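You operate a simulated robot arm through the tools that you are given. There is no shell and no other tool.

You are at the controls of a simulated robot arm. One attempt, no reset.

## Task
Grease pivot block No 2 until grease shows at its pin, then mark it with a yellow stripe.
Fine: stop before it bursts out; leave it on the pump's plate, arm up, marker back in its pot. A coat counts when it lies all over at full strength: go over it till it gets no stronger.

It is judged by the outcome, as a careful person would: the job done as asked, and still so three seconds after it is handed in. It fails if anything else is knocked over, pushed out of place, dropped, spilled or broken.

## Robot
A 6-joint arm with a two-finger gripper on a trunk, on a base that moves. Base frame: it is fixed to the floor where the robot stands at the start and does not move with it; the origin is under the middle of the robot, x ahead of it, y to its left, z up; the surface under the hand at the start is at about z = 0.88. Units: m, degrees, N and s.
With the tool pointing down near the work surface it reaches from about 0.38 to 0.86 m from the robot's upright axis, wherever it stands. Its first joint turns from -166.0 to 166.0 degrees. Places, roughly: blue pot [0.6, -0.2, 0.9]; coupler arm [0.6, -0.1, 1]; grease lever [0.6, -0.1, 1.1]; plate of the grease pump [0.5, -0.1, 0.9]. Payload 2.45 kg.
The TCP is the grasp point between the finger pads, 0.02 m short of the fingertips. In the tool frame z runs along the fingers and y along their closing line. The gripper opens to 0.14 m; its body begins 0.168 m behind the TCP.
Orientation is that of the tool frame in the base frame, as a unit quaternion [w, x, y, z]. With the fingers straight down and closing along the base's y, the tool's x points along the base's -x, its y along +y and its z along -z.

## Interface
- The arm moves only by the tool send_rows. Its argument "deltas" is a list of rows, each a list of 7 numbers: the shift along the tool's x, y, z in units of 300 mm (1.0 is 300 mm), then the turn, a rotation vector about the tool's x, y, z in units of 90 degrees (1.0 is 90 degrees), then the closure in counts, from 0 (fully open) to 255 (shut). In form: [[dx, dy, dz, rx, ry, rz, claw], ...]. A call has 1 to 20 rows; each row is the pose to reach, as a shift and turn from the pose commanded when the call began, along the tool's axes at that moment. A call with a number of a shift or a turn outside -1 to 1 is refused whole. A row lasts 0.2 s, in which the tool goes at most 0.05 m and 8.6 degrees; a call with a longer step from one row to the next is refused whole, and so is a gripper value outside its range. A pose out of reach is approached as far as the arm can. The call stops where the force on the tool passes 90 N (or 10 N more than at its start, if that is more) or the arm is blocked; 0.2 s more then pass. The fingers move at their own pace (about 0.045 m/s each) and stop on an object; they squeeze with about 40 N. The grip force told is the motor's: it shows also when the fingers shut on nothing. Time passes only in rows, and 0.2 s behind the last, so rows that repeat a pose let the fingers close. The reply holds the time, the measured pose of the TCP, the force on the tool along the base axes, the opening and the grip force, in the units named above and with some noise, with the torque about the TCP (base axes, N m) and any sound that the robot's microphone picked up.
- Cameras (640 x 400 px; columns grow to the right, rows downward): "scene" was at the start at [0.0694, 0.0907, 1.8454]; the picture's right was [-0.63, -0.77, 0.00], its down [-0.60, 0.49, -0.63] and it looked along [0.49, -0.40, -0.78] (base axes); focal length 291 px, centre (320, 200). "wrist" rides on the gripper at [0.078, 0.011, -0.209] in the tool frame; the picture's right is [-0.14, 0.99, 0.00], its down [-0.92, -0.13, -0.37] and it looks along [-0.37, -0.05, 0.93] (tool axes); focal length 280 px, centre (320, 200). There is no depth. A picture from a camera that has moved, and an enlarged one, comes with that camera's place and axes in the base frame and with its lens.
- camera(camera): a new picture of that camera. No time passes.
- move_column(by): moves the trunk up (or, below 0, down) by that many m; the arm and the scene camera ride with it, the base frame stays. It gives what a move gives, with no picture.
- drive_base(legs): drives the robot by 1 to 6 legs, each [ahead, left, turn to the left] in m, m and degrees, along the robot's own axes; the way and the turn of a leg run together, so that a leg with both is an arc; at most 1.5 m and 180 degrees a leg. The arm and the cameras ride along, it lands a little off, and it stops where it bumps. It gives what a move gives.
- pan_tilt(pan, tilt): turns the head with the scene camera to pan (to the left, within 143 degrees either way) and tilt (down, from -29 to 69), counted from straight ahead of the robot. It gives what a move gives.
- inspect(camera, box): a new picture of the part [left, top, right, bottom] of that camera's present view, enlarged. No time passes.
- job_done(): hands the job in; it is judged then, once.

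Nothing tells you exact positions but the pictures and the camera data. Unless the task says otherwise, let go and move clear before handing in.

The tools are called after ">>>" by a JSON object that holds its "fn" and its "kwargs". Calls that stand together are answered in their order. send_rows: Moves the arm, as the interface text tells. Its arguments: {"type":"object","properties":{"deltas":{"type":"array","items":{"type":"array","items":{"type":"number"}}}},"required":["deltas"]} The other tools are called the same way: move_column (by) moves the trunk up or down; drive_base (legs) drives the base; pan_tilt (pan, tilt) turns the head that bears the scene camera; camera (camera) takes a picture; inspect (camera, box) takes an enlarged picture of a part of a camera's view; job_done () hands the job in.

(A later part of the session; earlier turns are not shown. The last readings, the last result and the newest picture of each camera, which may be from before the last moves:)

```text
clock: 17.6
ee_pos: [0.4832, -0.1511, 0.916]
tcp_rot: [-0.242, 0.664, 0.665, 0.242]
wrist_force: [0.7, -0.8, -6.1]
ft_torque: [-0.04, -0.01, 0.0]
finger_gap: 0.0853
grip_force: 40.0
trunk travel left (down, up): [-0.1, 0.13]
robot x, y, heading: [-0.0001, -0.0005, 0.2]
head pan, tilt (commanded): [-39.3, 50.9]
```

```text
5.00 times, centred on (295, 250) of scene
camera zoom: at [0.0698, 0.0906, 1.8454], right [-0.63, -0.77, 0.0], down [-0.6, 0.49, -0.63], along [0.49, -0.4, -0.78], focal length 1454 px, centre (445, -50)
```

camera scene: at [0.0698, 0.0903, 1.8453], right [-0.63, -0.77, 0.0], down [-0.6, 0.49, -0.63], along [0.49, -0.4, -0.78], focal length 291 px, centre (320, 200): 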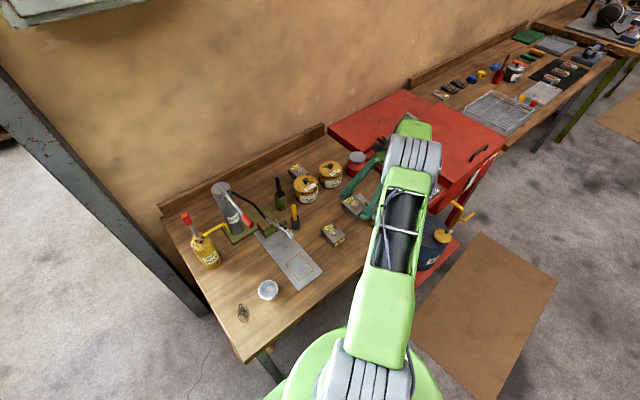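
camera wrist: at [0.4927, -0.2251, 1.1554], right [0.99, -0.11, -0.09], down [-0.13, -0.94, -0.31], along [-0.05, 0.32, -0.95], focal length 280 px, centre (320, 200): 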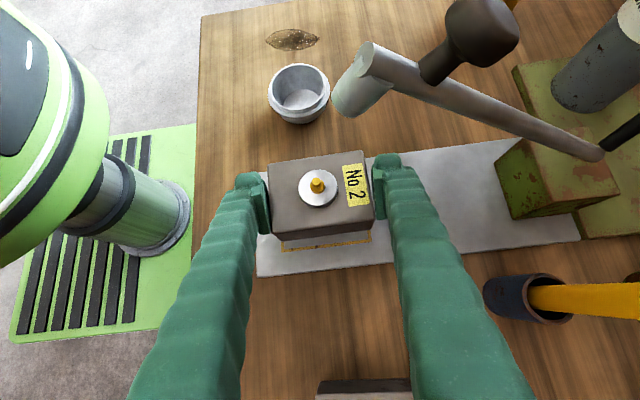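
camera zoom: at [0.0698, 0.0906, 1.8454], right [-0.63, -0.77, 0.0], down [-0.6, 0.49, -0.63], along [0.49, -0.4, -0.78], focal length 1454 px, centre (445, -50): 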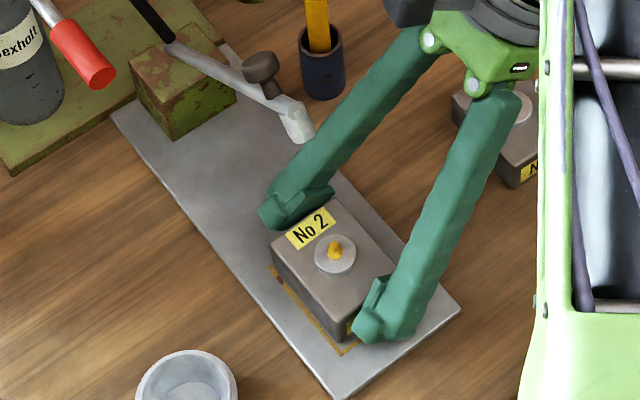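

Still hanging free (6 N). I lower in 2 mm steps and watch the force for touchdown.

>>> {"fn": "send_rows", "kwargs": {"deltas": [[-0.0043, 0, 0.0051, 0, 0, 0, 255], [-0.0043, 0, 0.0051, 0, 0, 0, 255]]}}

>>> {"fn": "send_rows", "kwargs": {"deltas": [[-0.0043, 0, 0.0051, 0, 0, 0, 255], [-0.0043, 0, 0.0051, 0, 0, 0, 255]]}}

```text
clock: 18.2
ee_pos: [0.4828, -0.1513, 0.9153]
tcp_rot: [-0.242, 0.665, 0.664, 0.242]
wrist_force: [-0.4, -1.5, 1.0]
ft_torque: [0.15, -0.01, 0.09]
finger_gap: 0.0853
grip_force: 39.9
trunk travel left (down, up): [-0.1, 0.13]
robot x, y, heading: [0.0038, -0.0024, -0.1]
head pan, tilt (commanded): [-39.3, 50.9]
```

```text
clock: 18.8
ee_pos: [0.4832, -0.1505, 0.9156]
tcp_rot: [-0.241, 0.664, 0.665, 0.243]
wrist_force: [3.1, -3.6, 32.4]
ft_torque: [0.02, 0.75, 0.02]
finger_gap: 0.0854
grip_force: 39.8
trunk travel left (down, up): [-0.1, 0.13]
robot x, y, heading: [0.0005, 0.0004, 0.2]
head pan, tilt (commanded): [-39.3, 50.9]
```

It's touching down at TCP z ≈ 0.915. I ease off 2 mm of command to relieve the force and check the block against the rectangle before letting go.

>>> {"fn": "send_rows", "kwargs": {"deltas": [[0.0043, 0, -0.0051, 0, 0, 0, 255], [0.0043, 0, -0.0051, 0, 0, 0, 255]]}}

>>> {"fn": "inspect", "kwargs": {"camera": "wrist", "box": [220, 100, 420, 260]}}

>>> {"fn": "inspect", "kwargs": {"camera": "scene", "box": [270, 230, 330, 290]}}

```text
clock: 19.4
ee_pos: [0.4829, -0.1518, 0.9144]
tcp_rot: [-0.24, 0.665, 0.665, 0.242]
wrist_force: [7.7, 0.2, 16.0]
ft_torque: [0.0, -0.66, 0.01]
finger_gap: 0.0851
grip_force: 40.1
trunk travel left (down, up): [-0.1, 0.13]
robot x, y, heading: [0.0013, -0.0025, -0.1]
head pan, tilt (commanded): [-39.3, 50.9]
```

```text
2.50 times, centred on (320, 180) of wrist
camera zoom: at [0.4929, -0.2249, 1.1249], right [0.99, -0.11, -0.09], down [-0.13, -0.94, -0.31], along [-0.05, 0.32, -0.95], focal length 701 px, centre (320, 250)
```

zoom: 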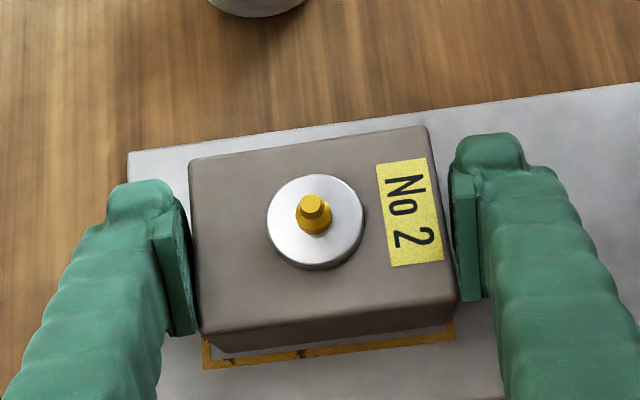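

```text
6.67 times, centred on (300, 260) of scene
camera zoom: at [0.0691, 0.0911, 1.8453], right [-0.63, -0.77, 0.0], down [-0.6, 0.49, -0.63], along [0.49, -0.4, -0.78], focal length 1938 px, centre (453, -200)
```

zoom: 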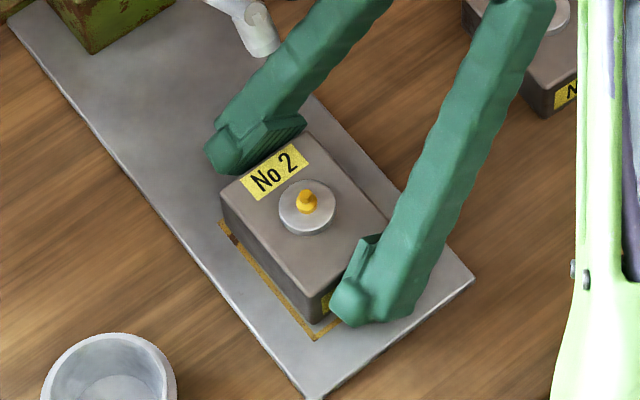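

Nipple is at about [0.4826, -0.150], within a millimetre or two of the rectangle centre and where the nozzle should land. I open the fingers just enough to release.

>>> {"fn": "send_rows", "kwargs": {"deltas": [[0, 0, 0, 0, 0, 0, 64], [0, 0, 0, 0, 0, 0, 64], [0, 0, 0, 0, 0, 0, 64]]}}

>>> {"fn": "inspect", "kwargs": {"camera": "wrist", "box": [220, 100, 420, 260]}}

>>> {"fn": "inspect", "kwargs": {"camera": "scene", "box": [270, 230, 330, 290]}}

```text
clock: 20.2
ee_pos: [0.4823, -0.1506, 0.9153]
tcp_rot: [-0.242, 0.664, 0.665, 0.242]
wrist_force: [0.3, 0.3, 0.6]
ft_torque: [0.0, -0.03, -0.01]
finger_gap: 0.1048
grip_force: 0.0
trunk travel left (down, up): [-0.1, 0.13]
robot x, y, heading: [-0.0027, -0.0042, 0.0]
head pan, tilt (commanded): [-39.3, 50.9]
```

```text
2.50 times, centred on (320, 180) of wrist
camera zoom: at [0.4926, -0.2251, 1.1247], right [0.99, -0.1, -0.09], down [-0.13, -0.94, -0.31], along [-0.05, 0.32, -0.95], focal length 701 px, centre (320, 250)
```

zoom: 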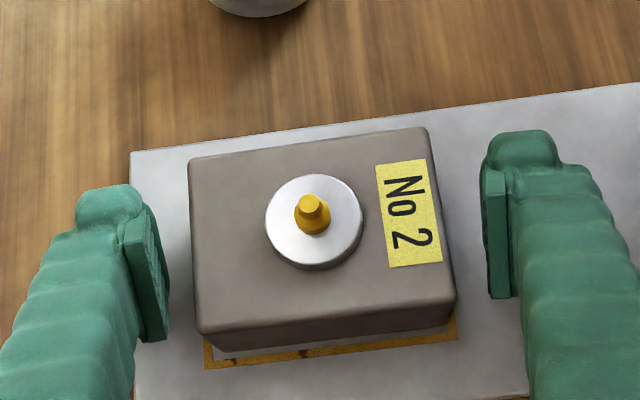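

```text
6.67 times, centred on (300, 260) of scene
camera zoom: at [0.0694, 0.0907, 1.8453], right [-0.63, -0.77, 0.0], down [-0.6, 0.49, -0.63], along [0.49, -0.4, -0.78], focal length 1938 px, centre (453, -200)
```

zoom: 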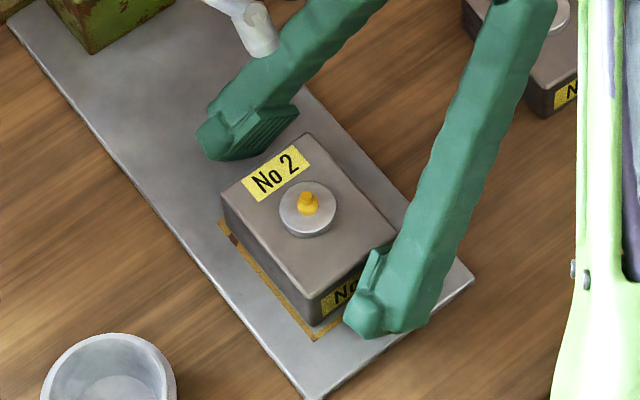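

Released cleanly; the block stands in the rectangle. I back straight out along the tool axis.

>>> {"fn": "send_rows", "kwargs": {"deltas": [[0, 0, -0.06, 0, 0, 0, 64], [0, 0, -0.18, 0, 0, 0, 64], [0, 0, -0.33, 0, 0, 0, 64], [0, 0, -0.48, 0, 0, 0, 64], [0, 0, -0.6, 0, 0, 0, 64], [0, 0, -0.6, 0, 0, 0, 64]]}}

>>> {"fn": "camera", "kwargs": {"camera": "wrist"}}

>>> {"fn": "inspect", "kwargs": {"camera": "wrist", "box": [240, 60, 400, 180]}}

>>> {"fn": "inspect", "kwargs": {"camera": "scene", "box": [230, 190, 340, 290]}}

```text
clock: 21.6
ee_pos: [0.4834, -0.2666, 1.0519]
tcp_rot: [-0.242, 0.665, 0.664, 0.242]
wrist_force: [0.7, 0.2, -0.1]
ft_torque: [0.0, 0.0, 0.03]
finger_gap: 0.1048
grip_force: 0.0
trunk travel left (down, up): [-0.1, 0.13]
robot x, y, heading: [0.0042, -0.0003, -0.0]
head pan, tilt (commanded): [-39.3, 50.9]
```

```text
taken
camera wrist: at [0.4931, -0.3402, 1.262], right [0.99, -0.1, -0.09], down [-0.13, -0.94, -0.31], along [-0.05, 0.32, -0.95], focal length 280 px, centre (320, 200)
```

wrist: 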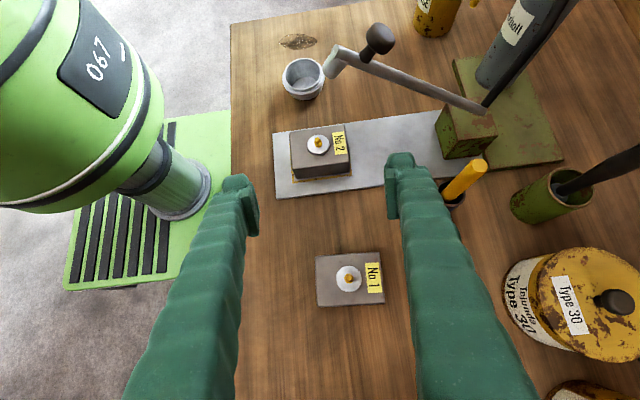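

```text
3.33 times, centred on (320, 120) of wrist
camera zoom: at [0.4931, -0.3402, 1.262], right [0.99, -0.1, -0.09], down [-0.13, -0.94, -0.31], along [-0.05, 0.32, -0.95], focal length 935 px, centre (320, 467)
```

zoom: 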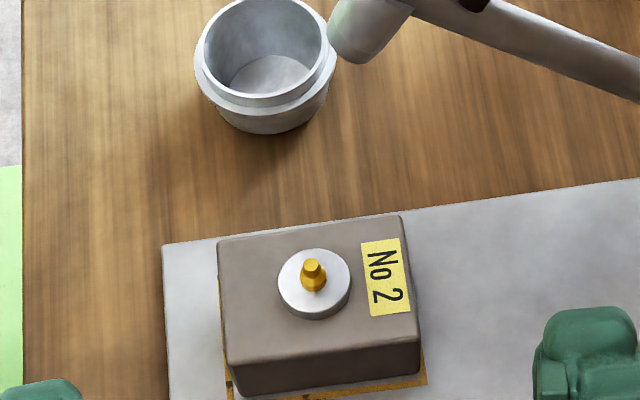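

```text
4.00 times, centred on (285, 240) of scene
camera zoom: at [0.0694, 0.0908, 1.8453], right [-0.63, -0.77, 0.0], down [-0.6, 0.49, -0.63], along [0.49, -0.4, -0.78], focal length 1163 px, centre (460, 40)
```

zoom: 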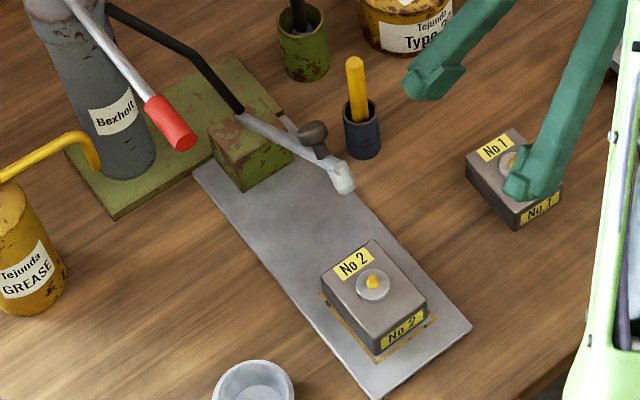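

No 2 sits squarely inside the rectangle with the nipple centred. Now I raise the arm, untilt it, and turn the gripper back to close along y for the coupler knob.

>>> {"fn": "send_rows", "kwargs": {"deltas": [[0.071, -0.017, -0.085, 0, -0.074, 0, 64], [0.143, -0.033, -0.17, 0, -0.148, 0, 64], [0.214, -0.05, -0.256, 0, -0.222, 0, 64], [0.285, -0.067, -0.341, 0, -0.296, 0, 64], [0.357, -0.083, -0.426, 0, -0.37, 0, 64], [0.428, -0.1, -0.511, 0, -0.444, 0, 64], [0.428, -0.1, -0.511, 0, -0.444, 0, 64]]}}

>>> {"fn": "send_rows", "kwargs": {"deltas": [[0, 0, 0, 0, 0, -0.09, 146], [0, 0, 0, 0, 0, -0.18, 146], [0, 0, 0, 0, 0, -0.27, 146], [0, 0, 0, 0, 0, -0.36, 146], [0, 0, 0, 0, 0, -0.45, 146], [0, 0, 0, 0, 0, -0.54, 146], [0, 0, 0, 0, 0, -0.63, 146], [0, 0, 0, 0, 0, -0.72, 146], [0, 0, 0, 0, 0, -0.81, 146], [0, 0, 0, 0, 0, -0.9, 146], [0, 0, 0, 0, 0, -0.98, 146], [0, 0, 0, 0, 0, -1.0, 146], [0, 0, 0, 0, 0, -1.0, 146]]}}

>>> {"fn": "camera", "kwargs": {"camera": "wrist"}}

>>> {"fn": "camera", "kwargs": {"camera": "scene"}}

```text
clock: 23.2
ee_pos: [0.4542, -0.268, 1.252]
tcp_rot: [0.0, 0.707, 0.707, 0.0]
wrist_force: [0.2, 0.3, 0.4]
ft_torque: [0.01, 0.04, -0.01]
finger_gap: 0.1047
grip_force: 0.1
trunk travel left (down, up): [-0.1, 0.13]
robot x, y, heading: [-0.0033, 0.0002, -0.1]
head pan, tilt (commanded): [-39.3, 50.9]
```

```text
clock: 26.0
ee_pos: [0.4541, -0.2667, 1.253]
tcp_rot: [0.0, -0.002, 1.0, 0.0]
wrist_force: [-0.5, 0.4, 0.3]
ft_torque: [-0.01, 0.04, 0.0]
finger_gap: 0.0596
grip_force: 0.0
trunk travel left (down, up): [-0.1, 0.13]
robot x, y, heading: [0.0022, -0.0014, 0.1]
head pan, tilt (commanded): [-39.3, 50.9]
```

```text
taken
camera wrist: at [0.3746, -0.2554, 1.4607], right [0.14, 0.99, 0.0], down [0.92, -0.13, 0.37], along [0.36, -0.05, -0.93], focal length 280 px, centre (320, 200)
```

wrist: 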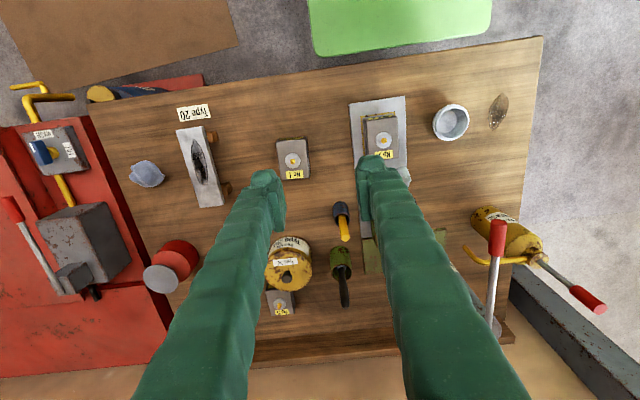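

```text
taken
camera scene: at [0.0693, 0.0908, 1.8454], right [-0.63, -0.77, 0.0], down [-0.6, 0.49, -0.63], along [0.49, -0.4, -0.78], focal length 291 px, centre (320, 200)
```

scene: 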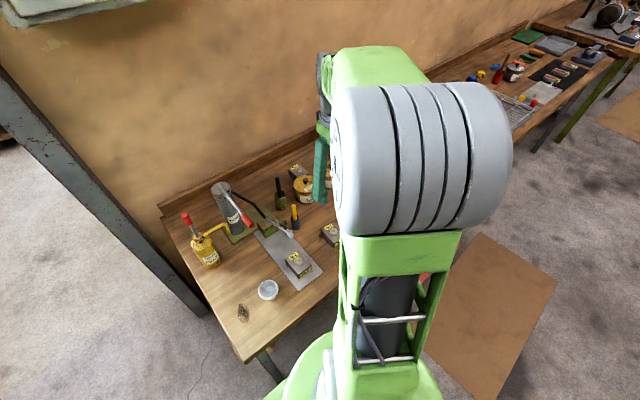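

Gripper is vertical again with about a 0.06 m opening. I move above the coupler knob at a safe height and look down at it.

>>> {"fn": "send_rows", "kwargs": {"deltas": [[-0.079, 0.097, 0, 0, 0, 0, 146], [-0.158, 0.193, 0, 0, 0, 0, 146], [-0.238, 0.29, 0, 0, 0, 0, 146], [-0.317, 0.387, 0, 0, 0, 0, 146], [-0.317, 0.387, 0, 0, 0, 0, 146]]}}

>>> {"fn": "camera", "kwargs": {"camera": "wrist"}}

>>> {"fn": "inspect", "kwargs": {"camera": "wrist", "box": [260, 120, 380, 220]}}

>>> {"fn": "inspect", "kwargs": {"camera": "scene", "box": [190, 140, 330, 280]}}

```text
clock: 27.2
ee_pos: [0.5473, -0.1491, 1.2514]
tcp_rot: [0.0, -0.001, 1.0, 0.0]
wrist_force: [-0.9, -0.4, 0.3]
ft_torque: [0.0, 0.02, -0.02]
finger_gap: 0.06
grip_force: 0.0
trunk travel left (down, up): [-0.1, 0.13]
robot x, y, heading: [0.0018, -0.0006, -0.1]
head pan, tilt (commanded): [-39.3, 50.9]
```

```text
taken
camera wrist: at [0.4681, -0.1383, 1.4593], right [0.14, 0.99, 0.0], down [0.92, -0.13, 0.37], along [0.36, -0.05, -0.93], focal length 280 px, centre (320, 200)
```

wrist: 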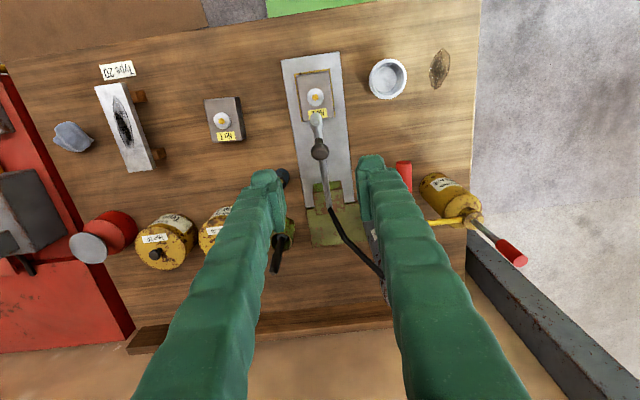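

```text
4.00 times, centred on (320, 170) of wrist
camera zoom: at [0.4681, -0.1383, 1.4593], right [0.14, 0.99, 0.0], down [0.92, -0.13, 0.37], along [0.36, -0.05, -0.93], focal length 1122 px, centre (320, 320)
```

zoom: 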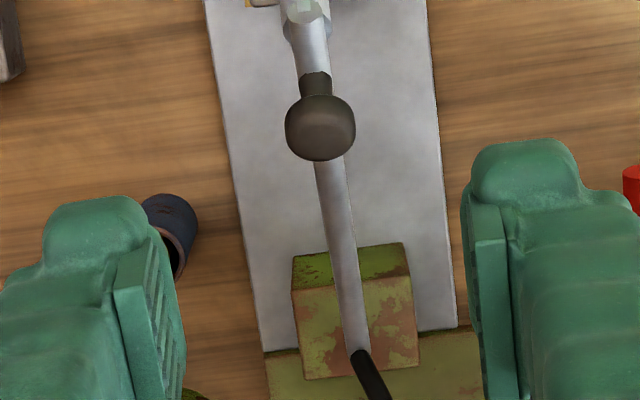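

```text
2.86 times, centred on (260, 210) of scene
camera zoom: at [0.069, 0.0905, 1.8454], right [-0.63, -0.77, 0.0], down [-0.6, 0.49, -0.63], along [0.49, -0.4, -0.78], focal length 831 px, centre (491, 171)
```

zoom: 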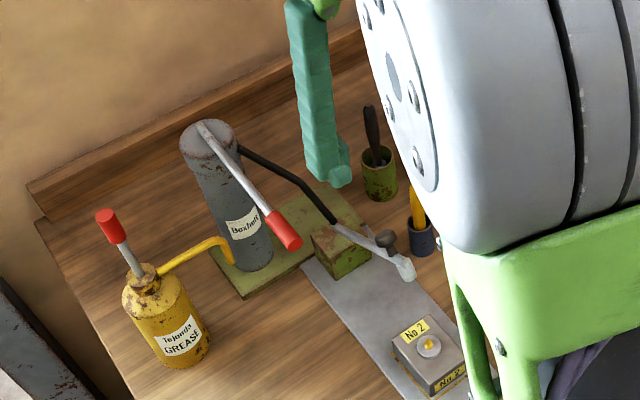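

Knob reads as [0.547, -0.149], almost exactly under the TCP, with about 24 mm diameter. I go straight down to straddle it.

>>> {"fn": "send_rows", "kwargs": {"deltas": [[0, 0, 0.11, 0, 0, 0, 146], [0, 0, 0.22, 0, 0, 0, 146], [0, 0, 0.34, 0, 0, 0, 146], [0, 0, 0.45, 0, 0, 0, 146], [0, 0, 0.555, 0, 0, 0, 146], [0, 0, 0.555, 0, 0, 0, 146]]}}

>>> {"fn": "camera", "kwargs": {"camera": "wrist"}}

>>> {"fn": "inspect", "kwargs": {"camera": "wrist", "box": [240, 100, 400, 220]}}

>>> {"fn": "inspect", "kwargs": {"camera": "scene", "box": [200, 160, 330, 280]}}

```text
clock: 28.6
ee_pos: [0.5478, -0.15, 1.0843]
tcp_rot: [0.001, 0.001, 1.0, 0.0]
wrist_force: [0.3, -0.1, 0.1]
ft_torque: [0.02, 0.0, 0.02]
finger_gap: 0.0599
grip_force: 0.0
trunk travel left (down, up): [-0.1, 0.13]
robot x, y, heading: [0.0031, -0.0008, -0.0]
head pan, tilt (commanded): [-39.3, 50.9]
```

```text
taken
camera wrist: at [0.4681, -0.1392, 1.2924], right [0.14, 0.99, 0.0], down [0.92, -0.13, 0.37], along [0.36, -0.05, -0.93], focal length 280 px, centre (320, 200)
```

wrist: 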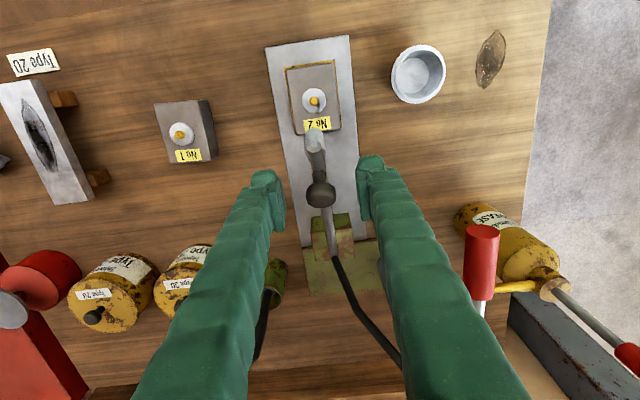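

```text
3.33 times, centred on (320, 160) of wrist
camera zoom: at [0.4681, -0.1392, 1.2924], right [0.14, 0.99, 0.0], down [0.92, -0.13, 0.37], along [0.36, -0.05, -0.93], focal length 935 px, centre (320, 333)
```

zoom: 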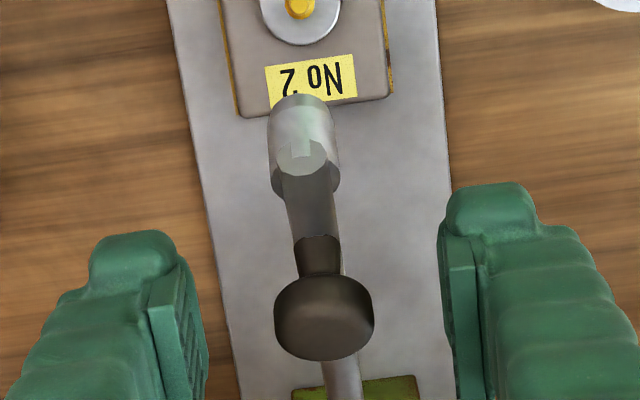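

```text
3.33 times, centred on (265, 220) of scene
camera zoom: at [0.0692, 0.0908, 1.8454], right [-0.63, -0.77, 0.0], down [-0.6, 0.49, -0.63], along [0.49, -0.4, -0.78], focal length 969 px, centre (503, 133)
```

zoom: 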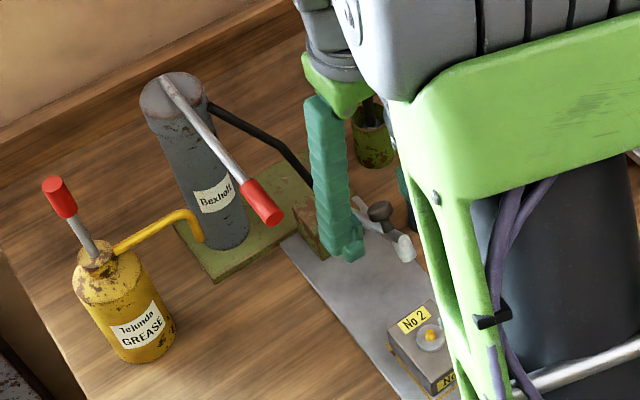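

The knob is between the fingers and well centred. I close on it.

>>> {"fn": "send_rows", "kwargs": {"deltas": [[0, 0, 0, 0, 0, 0, 255], [0, 0, 0, 0, 0, 0, 255], [0, 0, 0, 0, 0, 0, 255], [0, 0, 0, 0, 0, 0, 255]]}}

>>> {"fn": "inspect", "kwargs": {"camera": "wrist", "box": [240, 100, 400, 220]}}

```text
clock: 29.6
ee_pos: [0.5474, -0.1487, 1.0838]
tcp_rot: [0.0, -0.001, 1.0, 0.0]
wrist_force: [0.5, 5.5, -1.6]
ft_torque: [0.02, 0.01, -0.01]
finger_gap: 0.0199
grip_force: 37.2
trunk travel left (down, up): [-0.1, 0.13]
robot x, y, heading: [0.0003, 0.0001, 0.2]
head pan, tilt (commanded): [-39.3, 50.9]
```

```text
3.33 times, centred on (320, 160) of wrist
camera zoom: at [0.4684, -0.1384, 1.2925], right [0.14, 0.99, 0.0], down [0.92, -0.13, 0.37], along [0.36, -0.05, -0.93], focal length 935 px, centre (320, 333)
```

zoom: 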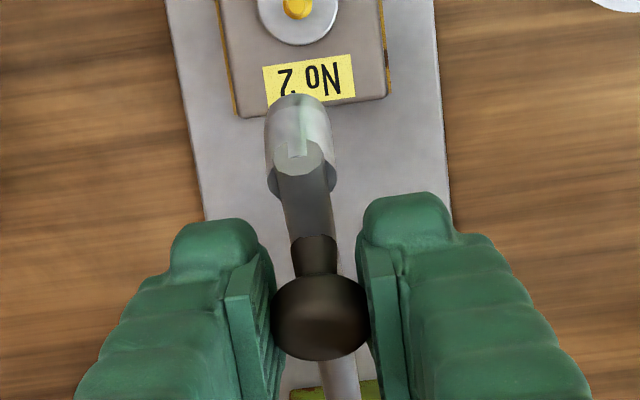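

Knob gripped. I swing it down the first 8° along its arc to see that it follows freely.

>>> {"fn": "send_rows", "kwargs": {"deltas": [[0.0293, 0, 0.034, 0, -0.0444, 0, 255], [0.0557, 0, 0.0703, 0, -0.0889, 0, 255], [0.0557, 0, 0.0703, 0, -0.0889, 0, 255]]}}

>>> {"fn": "inspect", "kwargs": {"camera": "wrist", "box": [240, 100, 400, 220]}}

>>> {"fn": "inspect", "kwargs": {"camera": "scene", "box": [200, 160, 330, 280]}}

```text
clock: 30.4
ee_pos: [0.5304, -0.1506, 1.0644]
tcp_rot: [0.069, 0.0, 0.998, 0.0]
wrist_force: [-1.1, 13.1, 1.3]
ft_torque: [0.06, -0.13, 0.02]
finger_gap: 0.0196
grip_force: 45.0
trunk travel left (down, up): [-0.1, 0.13]
robot x, y, heading: [0.0, 0.0033, 0.1]
head pan, tilt (commanded): [-39.3, 50.9]
```

```text
3.33 times, centred on (320, 160) of wrist
camera zoom: at [0.4236, -0.1383, 1.2596], right [0.14, 0.99, 0.02], down [0.86, -0.13, 0.49], along [0.49, -0.05, -0.87], focal length 935 px, centre (320, 333)
```

zoom: 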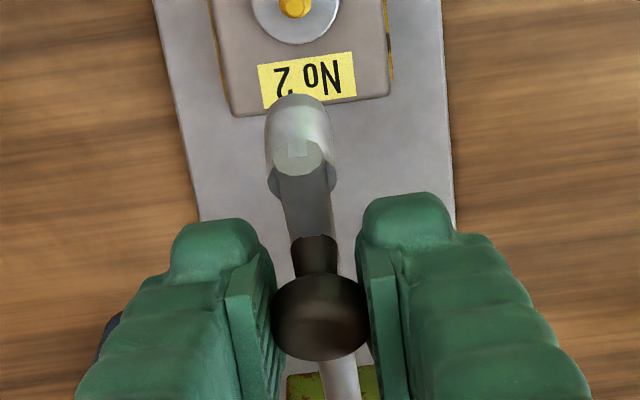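

```text
3.33 times, centred on (265, 220) of scene
camera zoom: at [0.0691, 0.0926, 1.8453], right [-0.63, -0.77, 0.0], down [-0.6, 0.49, -0.63], along [0.49, -0.4, -0.78], focal length 969 px, centre (503, 133)
```

zoom: 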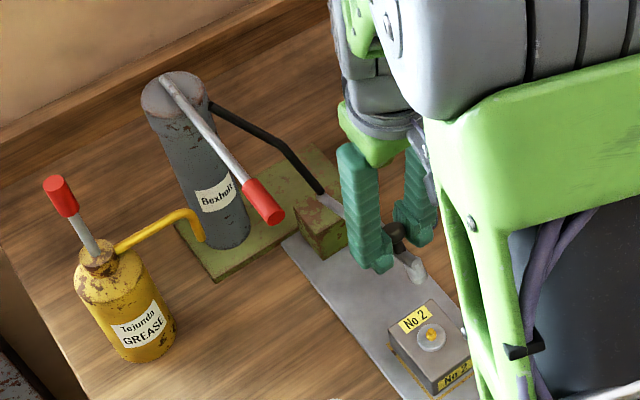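

The coupler follows smoothly; there's a small sideways force so I shift y by about 1 mm. I continue down to about 28° along the arc, still short of the nipple.

>>> {"fn": "send_rows", "kwargs": {"deltas": [[0.0293, 0.003, 0.034, 0, -0.0444, 0, 255], [0.056, 0.003, 0.0702, 0, -0.0889, 0, 255], [0.0798, 0.003, 0.1082, 0, -0.1333, 0, 255], [0.1012, 0.003, 0.1477, 0, -0.1778, 0, 255], [0.1197, 0.003, 0.1885, 0, -0.2222, 0, 255], [0.1197, 0.003, 0.1885, 0, -0.2222, 0, 255]]}}

>>> {"fn": "inspect", "kwargs": {"camera": "wrist", "box": [240, 80, 400, 220]}}

>>> {"fn": "inspect", "kwargs": {"camera": "scene", "box": [200, 160, 330, 280]}}

```text
clock: 31.8
ee_pos: [0.5042, -0.1484, 1.0016]
tcp_rot: [0.24, 0.0, 0.971, 0.002]
wrist_force: [-0.5, -26.4, -3.9]
ft_torque: [-0.31, 0.68, -0.22]
finger_gap: 0.0194
grip_force: 44.3
out of reach, approached as far as the arm can: row 3, 4, 5
trunk travel left (down, up): [-0.1, 0.13]
robot x, y, heading: [0.0003, 0.0012, 0.0]
head pan, tilt (commanded): [-39.3, 50.9]
```

```text
2.86 times, centred on (320, 150) of wrist
camera zoom: at [0.3355, -0.1388, 1.1499], right [0.12, 0.99, 0.07], down [0.64, -0.13, 0.76], along [0.76, -0.05, -0.65], focal length 801 px, centre (320, 343)
```

zoom: 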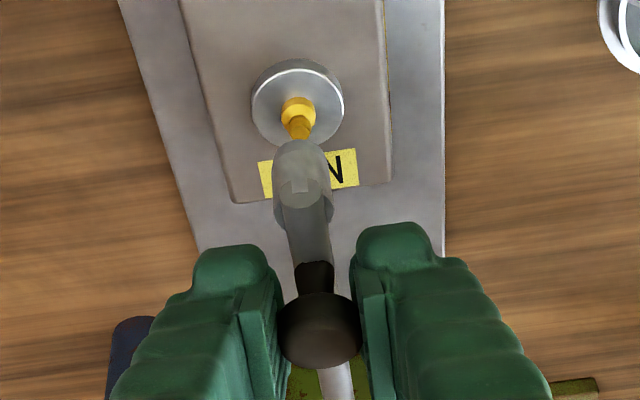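

```text
3.33 times, centred on (265, 220) of scene
camera zoom: at [0.0699, 0.0882, 1.8453], right [-0.63, -0.77, 0.0], down [-0.6, 0.49, -0.63], along [0.49, -0.4, -0.78], focal length 969 px, centre (503, 133)
```

zoom: 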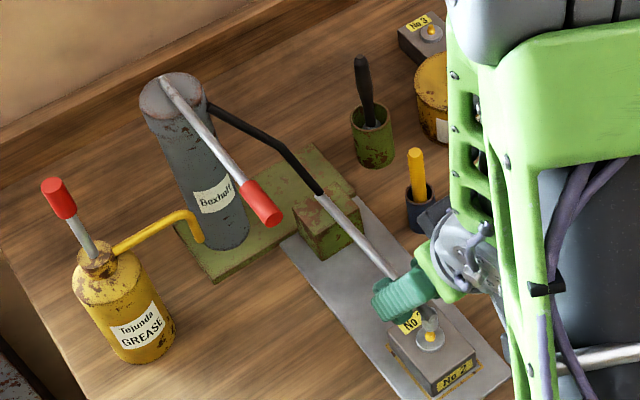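

The nozzle is coming down right over the nipple; the wrist was near its reach limit with so much tilt and there's a -26 N side force. I'll ease y back by about 0.6 mm and lower further while un-tilting a little.

>>> {"fn": "send_rows", "kwargs": {"deltas": [[0.0, -0.002, 0.0, 0, 0.02, 0, 255], [0.015, -0.002, 0.017, 0, 0.06, 0, 255], [0.0293, -0.002, 0.0343, 0, 0.1, 0, 255], [0.0293, -0.002, 0.0343, 0, 0.1, 0, 255]]}}

>>> {"fn": "inspect", "kwargs": {"camera": "wrist", "box": [240, 80, 400, 220]}}

>>> {"fn": "inspect", "kwargs": {"camera": "scene", "box": [250, 200, 330, 280]}}

```text
clock: 32.8
ee_pos: [0.5019, -0.1493, 0.9906]
tcp_rot: [0.176, -0.001, 0.984, 0.003]
wrist_force: [7.8, -20.0, 2.6]
ft_torque: [-0.05, -0.86, 0.06]
finger_gap: 0.019
grip_force: 44.4
trunk travel left (down, up): [-0.1, 0.13]
robot x, y, heading: [-0.0011, 0.0021, 0.1]
head pan, tilt (commanded): [-39.3, 50.9]
```

```text
2.86 times, centred on (320, 150) of wrist
camera zoom: at [0.3547, -0.1397, 1.1604], right [0.13, 0.99, 0.05], down [0.74, -0.13, 0.66], along [0.67, -0.04, -0.75], focal length 801 px, centre (320, 343)
```

zoom: 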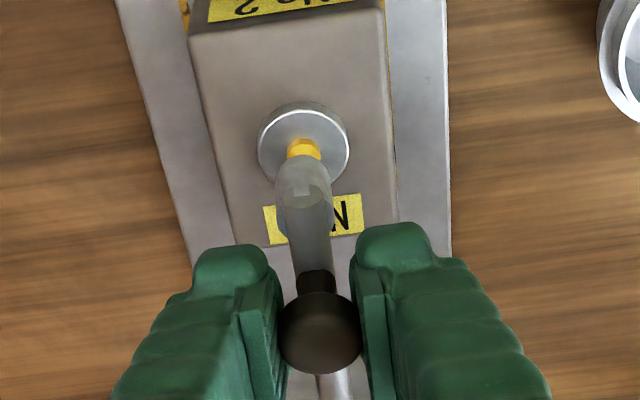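

```text
5.00 times, centred on (290, 240) of scene
camera zoom: at [0.0701, 0.0883, 1.8454], right [-0.63, -0.77, 0.0], down [-0.6, 0.49, -0.63], along [0.49, -0.4, -0.78], focal length 1454 px, centre (470, 0)
```

zoom: 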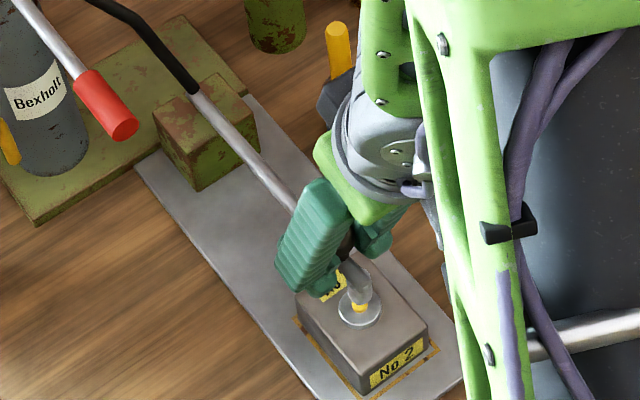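

The nozzle is right above the nipple and aligned. I lower the last few degrees gently, watching the force for seating.

>>> {"fn": "send_rows", "kwargs": {"deltas": [[0.006, -0.003, 0.01, 0, 0.0, 0, 255], [0.011, -0.003, 0.02, 0, 0.0, 0, 255], [0.011, -0.003, 0.02, 0, 0.0, 0, 255]]}}

>>> {"fn": "inspect", "kwargs": {"camera": "wrist", "box": [240, 80, 400, 220]}}

>>> {"fn": "inspect", "kwargs": {"camera": "scene", "box": [270, 230, 330, 290]}}

```text
clock: 33.6
ee_pos: [0.5001, -0.1506, 0.9836]
tcp_rot: [0.165, -0.001, 0.986, 0.001]
wrist_force: [5.7, 3.0, 3.8]
ft_torque: [0.06, -1.06, 0.02]
finger_gap: 0.0191
grip_force: 44.1
trunk travel left (down, up): [-0.1, 0.13]
robot x, y, heading: [0.0, -0.0008, 0.1]
head pan, tilt (commanded): [-39.3, 50.9]
```

```text
2.86 times, centred on (320, 150) of wrist
camera zoom: at [0.3569, -0.1389, 1.1549], right [0.13, 0.99, 0.05], down [0.75, -0.13, 0.65], along [0.65, -0.05, -0.76], focal length 801 px, centre (320, 343)
```

zoom: 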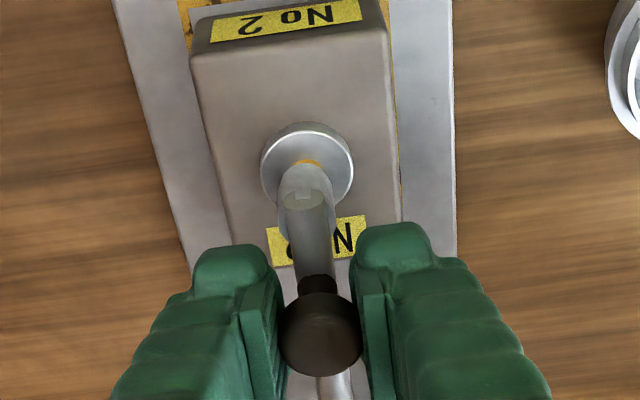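

```text
6.67 times, centred on (300, 260) of scene
camera zoom: at [0.0695, 0.0914, 1.8453], right [-0.63, -0.77, 0.0], down [-0.6, 0.49, -0.63], along [0.49, -0.4, -0.78], focal length 1938 px, centre (453, -200)
```

zoom: 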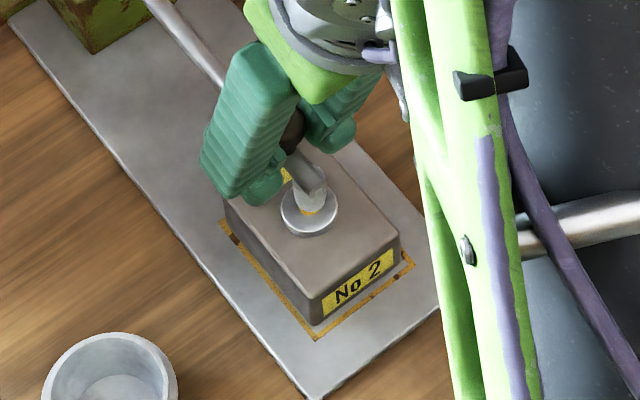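

The nozzle is going over the nipple. One more small press to seat it.

>>> {"fn": "send_rows", "kwargs": {"deltas": [[0.005, 0, 0.009, 0, 0.0, 0, 255], [0.0098, 0, 0.018, 0, 0.0, 0, 255], [0.0098, 0, 0.018, 0, 0.0, 0, 255]]}}

>>> {"fn": "inspect", "kwargs": {"camera": "wrist", "box": [240, 80, 400, 220]}}

>>> {"fn": "inspect", "kwargs": {"camera": "scene", "box": [270, 230, 330, 290]}}

```text
clock: 34.4
ee_pos: [0.4993, -0.15, 0.9799]
tcp_rot: [0.168, -0.001, 0.986, 0.0]
wrist_force: [3.7, 11.3, 39.8]
ft_torque: [0.05, -0.13, 0.0]
finger_gap: 0.0195
grip_force: 44.5
trunk travel left (down, up): [-0.1, 0.13]
robot x, y, heading: [-0.0011, 0.0019, -0.1]
head pan, tilt (commanded): [-39.3, 50.9]
```

```text
2.86 times, centred on (320, 150) of wrist
camera zoom: at [0.3558, -0.1384, 1.1504], right [0.13, 0.99, 0.04], down [0.75, -0.13, 0.65], along [0.65, -0.05, -0.76], focal length 801 px, centre (320, 343)
```

zoom: 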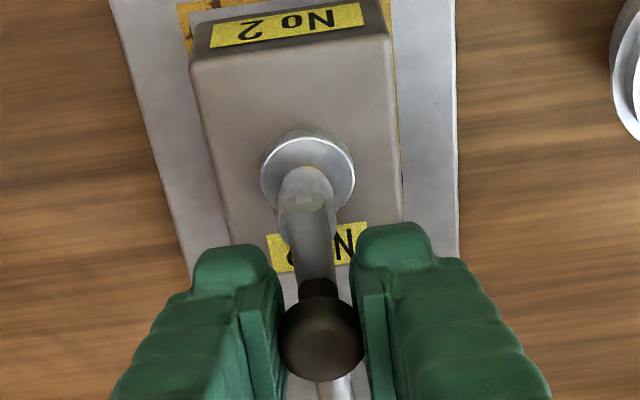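

```text
6.67 times, centred on (300, 260) of scene
camera zoom: at [0.0671, 0.093, 1.8455], right [-0.63, -0.77, 0.0], down [-0.6, 0.49, -0.63], along [0.49, -0.4, -0.78], focal length 1938 px, centre (453, -200)
```

zoom: 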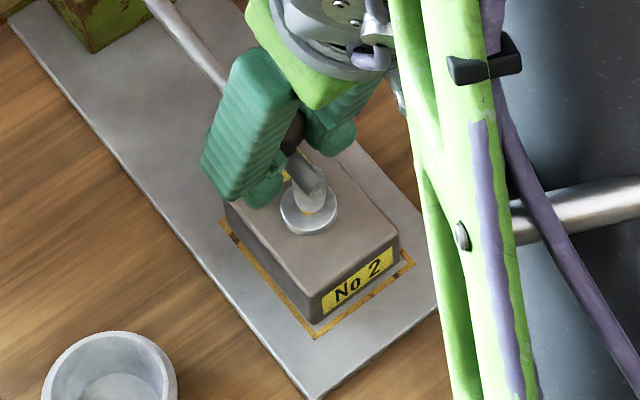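

About 40 N upward now, so the nozzle is seated on the nipple. I press very slightly more to check that it's bottomed out and not merely resting.

>>> {"fn": "send_rows", "kwargs": {"deltas": [[0.0025, 0, 0.0045, 0, 0.0, 0, 255], [0.0025, 0, 0.0045, 0, 0.0, 0, 255]]}}

```text
clock: 35.0
ee_pos: [0.4977, -0.1492, 0.9781]
tcp_rot: [0.167, 0.0, 0.986, 0.0]
wrist_force: [9.0, 14.5, 38.6]
ft_torque: [0.05, 0.01, 0.02]
finger_gap: 0.0191
grip_force: 44.2
trunk travel left (down, up): [-0.1, 0.13]
robot x, y, heading: [0.0041, 0.0023, -0.2]
head pan, tilt (commanded): [-39.3, 50.9]
```

The force no longer rises while the fingers creep on the knob, so the coupler is fully down. I open the fingers and check it stays seated.

>>> {"fn": "send_rows", "kwargs": {"deltas": [[0, 0, 0, 0, 0, 0, 146], [0, 0, 0, 0, 0, 0, 146], [0, 0, 0, 0, 0, 0, 146], [0, 0, 0, 0, 0, 0, 146]]}}

>>> {"fn": "inspect", "kwargs": {"camera": "wrist", "box": [240, 80, 400, 220]}}

>>> {"fn": "inspect", "kwargs": {"camera": "scene", "box": [270, 230, 330, 290]}}

```text
clock: 36.0
ee_pos: [0.4983, -0.1507, 0.9773]
tcp_rot: [0.165, -0.001, 0.986, 0.001]
wrist_force: [0.0, 0.3, 0.0]
ft_torque: [0.01, -0.01, -0.02]
finger_gap: 0.0597
grip_force: 0.0
trunk travel left (down, up): [-0.1, 0.13]
robot x, y, heading: [-0.0015, -0.0007, -0.2]
head pan, tilt (commanded): [-39.3, 50.9]
```

```text
2.86 times, centred on (320, 150) of wrist
camera zoom: at [0.3557, -0.1403, 1.1477], right [0.13, 0.99, 0.04], down [0.75, -0.13, 0.65], along [0.65, -0.05, -0.76], focal length 801 px, centre (320, 343)
```

zoom: 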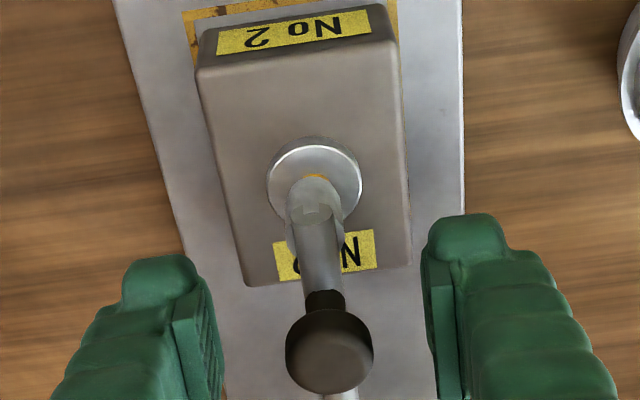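

```text
6.67 times, centred on (300, 260) of scene
camera zoom: at [0.0694, 0.0907, 1.8453], right [-0.63, -0.77, 0.0], down [-0.6, 0.49, -0.63], along [0.49, -0.4, -0.78], focal length 1938 px, centre (453, -200)
```

zoom: 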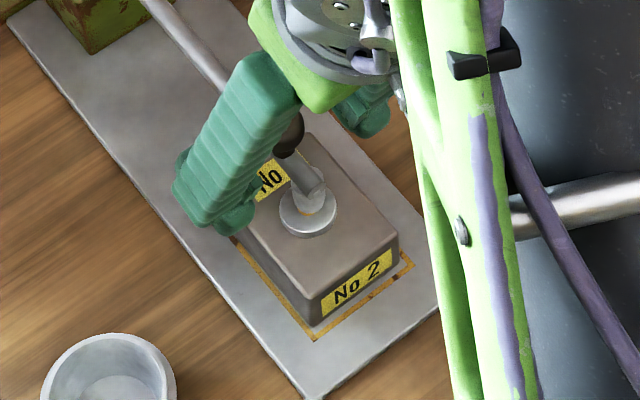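

The coupler stays down by itself. I back off upward, straighten the tool, and look again.

>>> {"fn": "send_rows", "kwargs": {"deltas": [[0, 0, -0.1, 0, 0, 0, 146], [0, 0, -0.25, 0, 0, 0, 146], [0, 0, -0.4, 0, 0.05, 0, 146], [0, 0, -0.55, 0, 0.13, 0, 146], [0, 0, -0.7, 0, 0.211, 0, 146], [0, 0, -0.7, 0, 0.211, 0, 146]]}}

>>> {"fn": "camera", "kwargs": {"camera": "wrist"}}

>>> {"fn": "inspect", "kwargs": {"camera": "wrist", "box": [260, 90, 400, 200]}}

>>> {"fn": "inspect", "kwargs": {"camera": "scene", "box": [230, 190, 330, 290]}}

```text
clock: 37.4
ee_pos: [0.4313, -0.1525, 1.1757]
tcp_rot: [0.0, 0.0, 1.0, -0.001]
wrist_force: [-0.4, -0.1, 0.2]
ft_torque: [-0.05, 0.02, 0.0]
finger_gap: 0.0598
grip_force: 0.2
trunk travel left (down, up): [-0.1, 0.13]
robot x, y, heading: [-0.0015, 0.0003, 0.0]
head pan, tilt (commanded): [-39.3, 50.9]
```

```text
taken
camera wrist: at [0.3524, -0.1413, 1.3849], right [0.14, 0.99, 0.0], down [0.92, -0.13, 0.37], along [0.36, -0.05, -0.93], focal length 280 px, centre (320, 200)
```

wrist: 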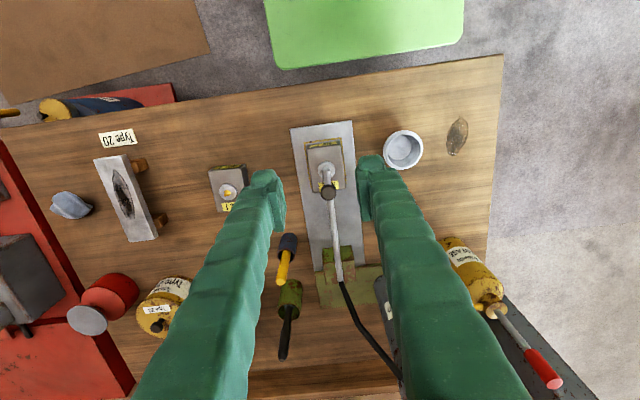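

```text
3.64 times, centred on (330, 145) of wrist
camera zoom: at [0.3524, -0.1413, 1.3849], right [0.14, 0.99, 0.0], down [0.92, -0.13, 0.37], along [0.36, -0.05, -0.93], focal length 1020 px, centre (284, 400)
```

zoom: 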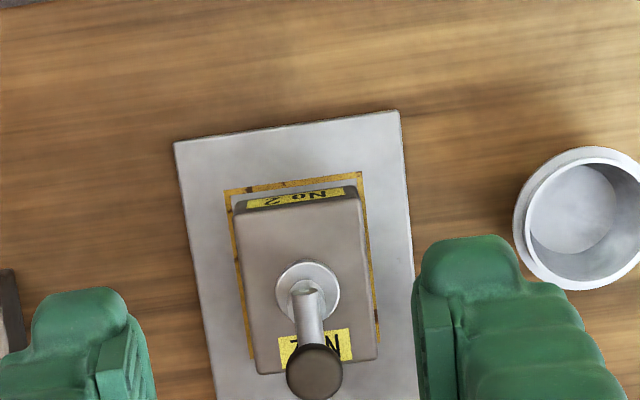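

```text
4.00 times, centred on (280, 240) of scene
camera zoom: at [0.0693, 0.0907, 1.8453], right [-0.63, -0.77, 0.0], down [-0.6, 0.49, -0.63], along [0.49, -0.4, -0.78], focal length 1163 px, centre (480, 40)
```

zoom: 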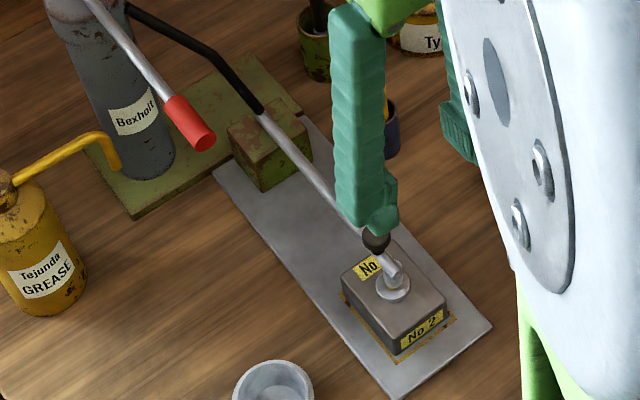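

Coupler is seated on the nipple and the block hasn't shifted. Next is the lever: I go up and over its red grip with the fingers open about 0.06 m.

>>> {"fn": "send_rows", "kwargs": {"deltas": [[0, 0, -0.14, 0, 0, 0, 146], [0, 0, -0.283, 0, 0, 0, 146], [-0.1, 0.065, -0.283, 0, 0, 0, 146], [-0.22, 0.145, -0.283, 0, 0, 0, 146], [-0.34, 0.22, -0.283, 0, 0, 0, 146], [-0.45, 0.295, -0.283, 0, 0, 0, 146], [-0.497, 0.325, -0.283, 0, 0, 0, 146], [-0.497, 0.325, -0.283, 0, 0, 0, 146]]}}

>>> {"fn": "camera", "kwargs": {"camera": "wrist"}}

>>> {"fn": "inspect", "kwargs": {"camera": "wrist", "box": [250, 120, 390, 230]}}

>>> {"fn": "camera", "kwargs": {"camera": "scene"}}

```text
clock: 39.2
ee_pos: [0.5795, -0.0546, 1.2592]
tcp_rot: [0.0, 0.0, 1.0, 0.0]
wrist_force: [-1.4, -0.9, -0.1]
ft_torque: [-0.02, -0.02, 0.01]
finger_gap: 0.0601
grip_force: 0.0
trunk travel left (down, up): [-0.1, 0.13]
robot x, y, heading: [-0.0004, 0.0045, -0.1]
head pan, tilt (commanded): [-39.3, 50.9]
```

```text
taken
camera wrist: at [0.5, -0.0433, 1.4677], right [0.14, 0.99, 0.0], down [0.92, -0.13, 0.37], along [0.36, -0.05, -0.93], focal length 280 px, centre (320, 200)
```

wrist: 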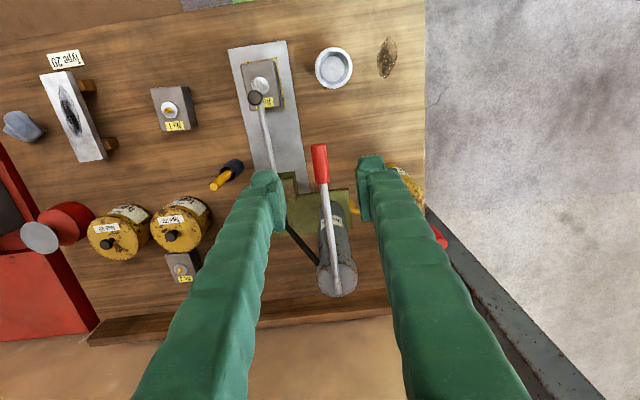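

```text
3.64 times, centred on (320, 175) of wrist
camera zoom: at [0.5, -0.0433, 1.4677], right [0.14, 0.99, 0.0], down [0.92, -0.13, 0.37], along [0.36, -0.05, -0.93], focal length 1020 px, centre (320, 291)
```

zoom: 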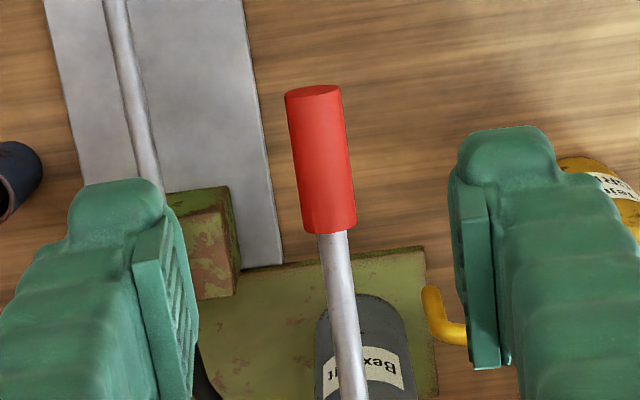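

```text
taken
camera scene: at [0.0693, 0.0907, 1.8454], right [-0.63, -0.77, 0.0], down [-0.6, 0.49, -0.63], along [0.49, -0.4, -0.78], focal length 291 px, centre (320, 200)
```

scene: 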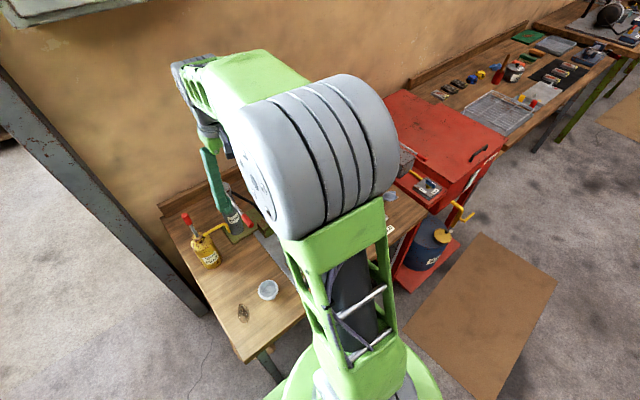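

The red grip runs from x≈0.559 to 0.604 at y≈-0.054, right between the fingers. I descend to it.

>>> {"fn": "send_rows", "kwargs": {"deltas": [[0, 0, 0.1, 0, 0, 0, 146], [0, 0, 0.2, 0, 0, 0, 146], [0, 0, 0.3, 0, 0, 0, 146], [0, 0, 0.363, 0, 0, 0, 146], [0, 0, 0.363, 0, 0, 0, 146]]}}

>>> {"fn": "inspect", "kwargs": {"camera": "wrist", "box": [250, 110, 390, 220]}}

>>> {"fn": "inspect", "kwargs": {"camera": "scene", "box": [170, 130, 330, 290]}}

```text
clock: 40.4
ee_pos: [0.5792, -0.0528, 1.1506]
tcp_rot: [0.0, 0.0, 1.0, 0.0]
wrist_force: [-0.6, -0.3, -0.4]
ft_torque: [-0.01, -0.02, 0.0]
finger_gap: 0.0598
grip_force: 0.0
trunk travel left (down, up): [-0.1, 0.13]
robot x, y, heading: [-0.0007, 0.0005, 0.3]
head pan, tilt (commanded): [-39.3, 50.9]
```

```text
3.64 times, centred on (320, 165) of wrist
camera zoom: at [0.4999, -0.0419, 1.3587], right [0.14, 0.99, 0.0], down [0.92, -0.13, 0.37], along [0.37, -0.05, -0.93], focal length 1020 px, centre (320, 327)
```

zoom: 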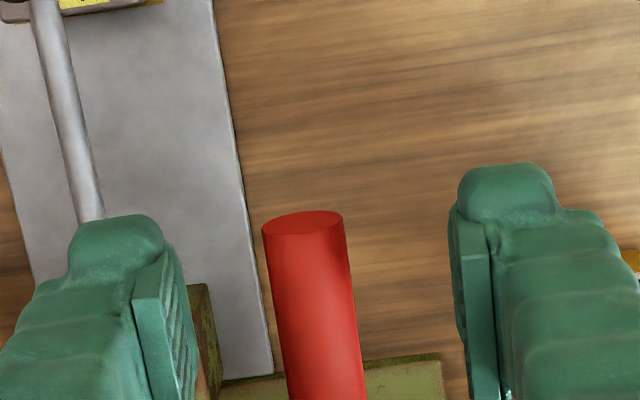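

```text
2.50 times, centred on (250, 210) of scene
camera zoom: at [0.0692, 0.0908, 1.8454], right [-0.63, -0.77, 0.0], down [-0.6, 0.49, -0.63], along [0.49, -0.4, -0.78], focal length 727 px, centre (495, 175)
```

zoom: 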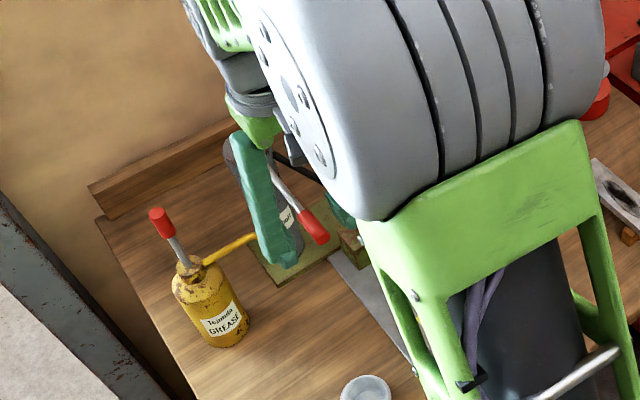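

The grip is a touch to -y and lower than my TCP, so I shift 1.5 mm and down 4 mm, then close on it.

>>> {"fn": "send_rows", "kwargs": {"deltas": [[0, -0.005, 0.013, 0, 0, 0, 146], [0, -0.005, 0.013, 0, 0, 0, 255], [0, -0.005, 0.013, 0, 0, 0, 255], [0, -0.005, 0.013, 0, 0, 0, 255], [0, -0.005, 0.013, 0, 0, 0, 255]]}}

>>> {"fn": "inspect", "kwargs": {"camera": "wrist", "box": [250, 110, 390, 220]}}

```text
clock: 41.6
ee_pos: [0.5785, -0.0543, 1.1465]
tcp_rot: [0.0, 0.0, 1.0, -0.001]
wrist_force: [-0.4, 0.1, -0.7]
ft_torque: [-0.03, 0.01, -0.14]
finger_gap: 0.0135
grip_force: 32.3
trunk travel left (down, up): [-0.1, 0.13]
robot x, y, heading: [0.0024, 0.0029, 0.0]
head pan, tilt (commanded): [-39.3, 50.9]
```

```text
3.64 times, centred on (320, 165) of wrist
camera zoom: at [0.4996, -0.0434, 1.3546], right [0.14, 0.99, 0.0], down [0.92, -0.13, 0.37], along [0.36, -0.05, -0.93], focal length 1020 px, centre (320, 327)
```

zoom: 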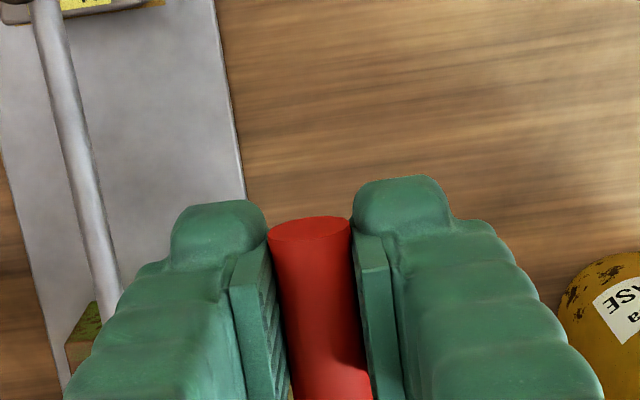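

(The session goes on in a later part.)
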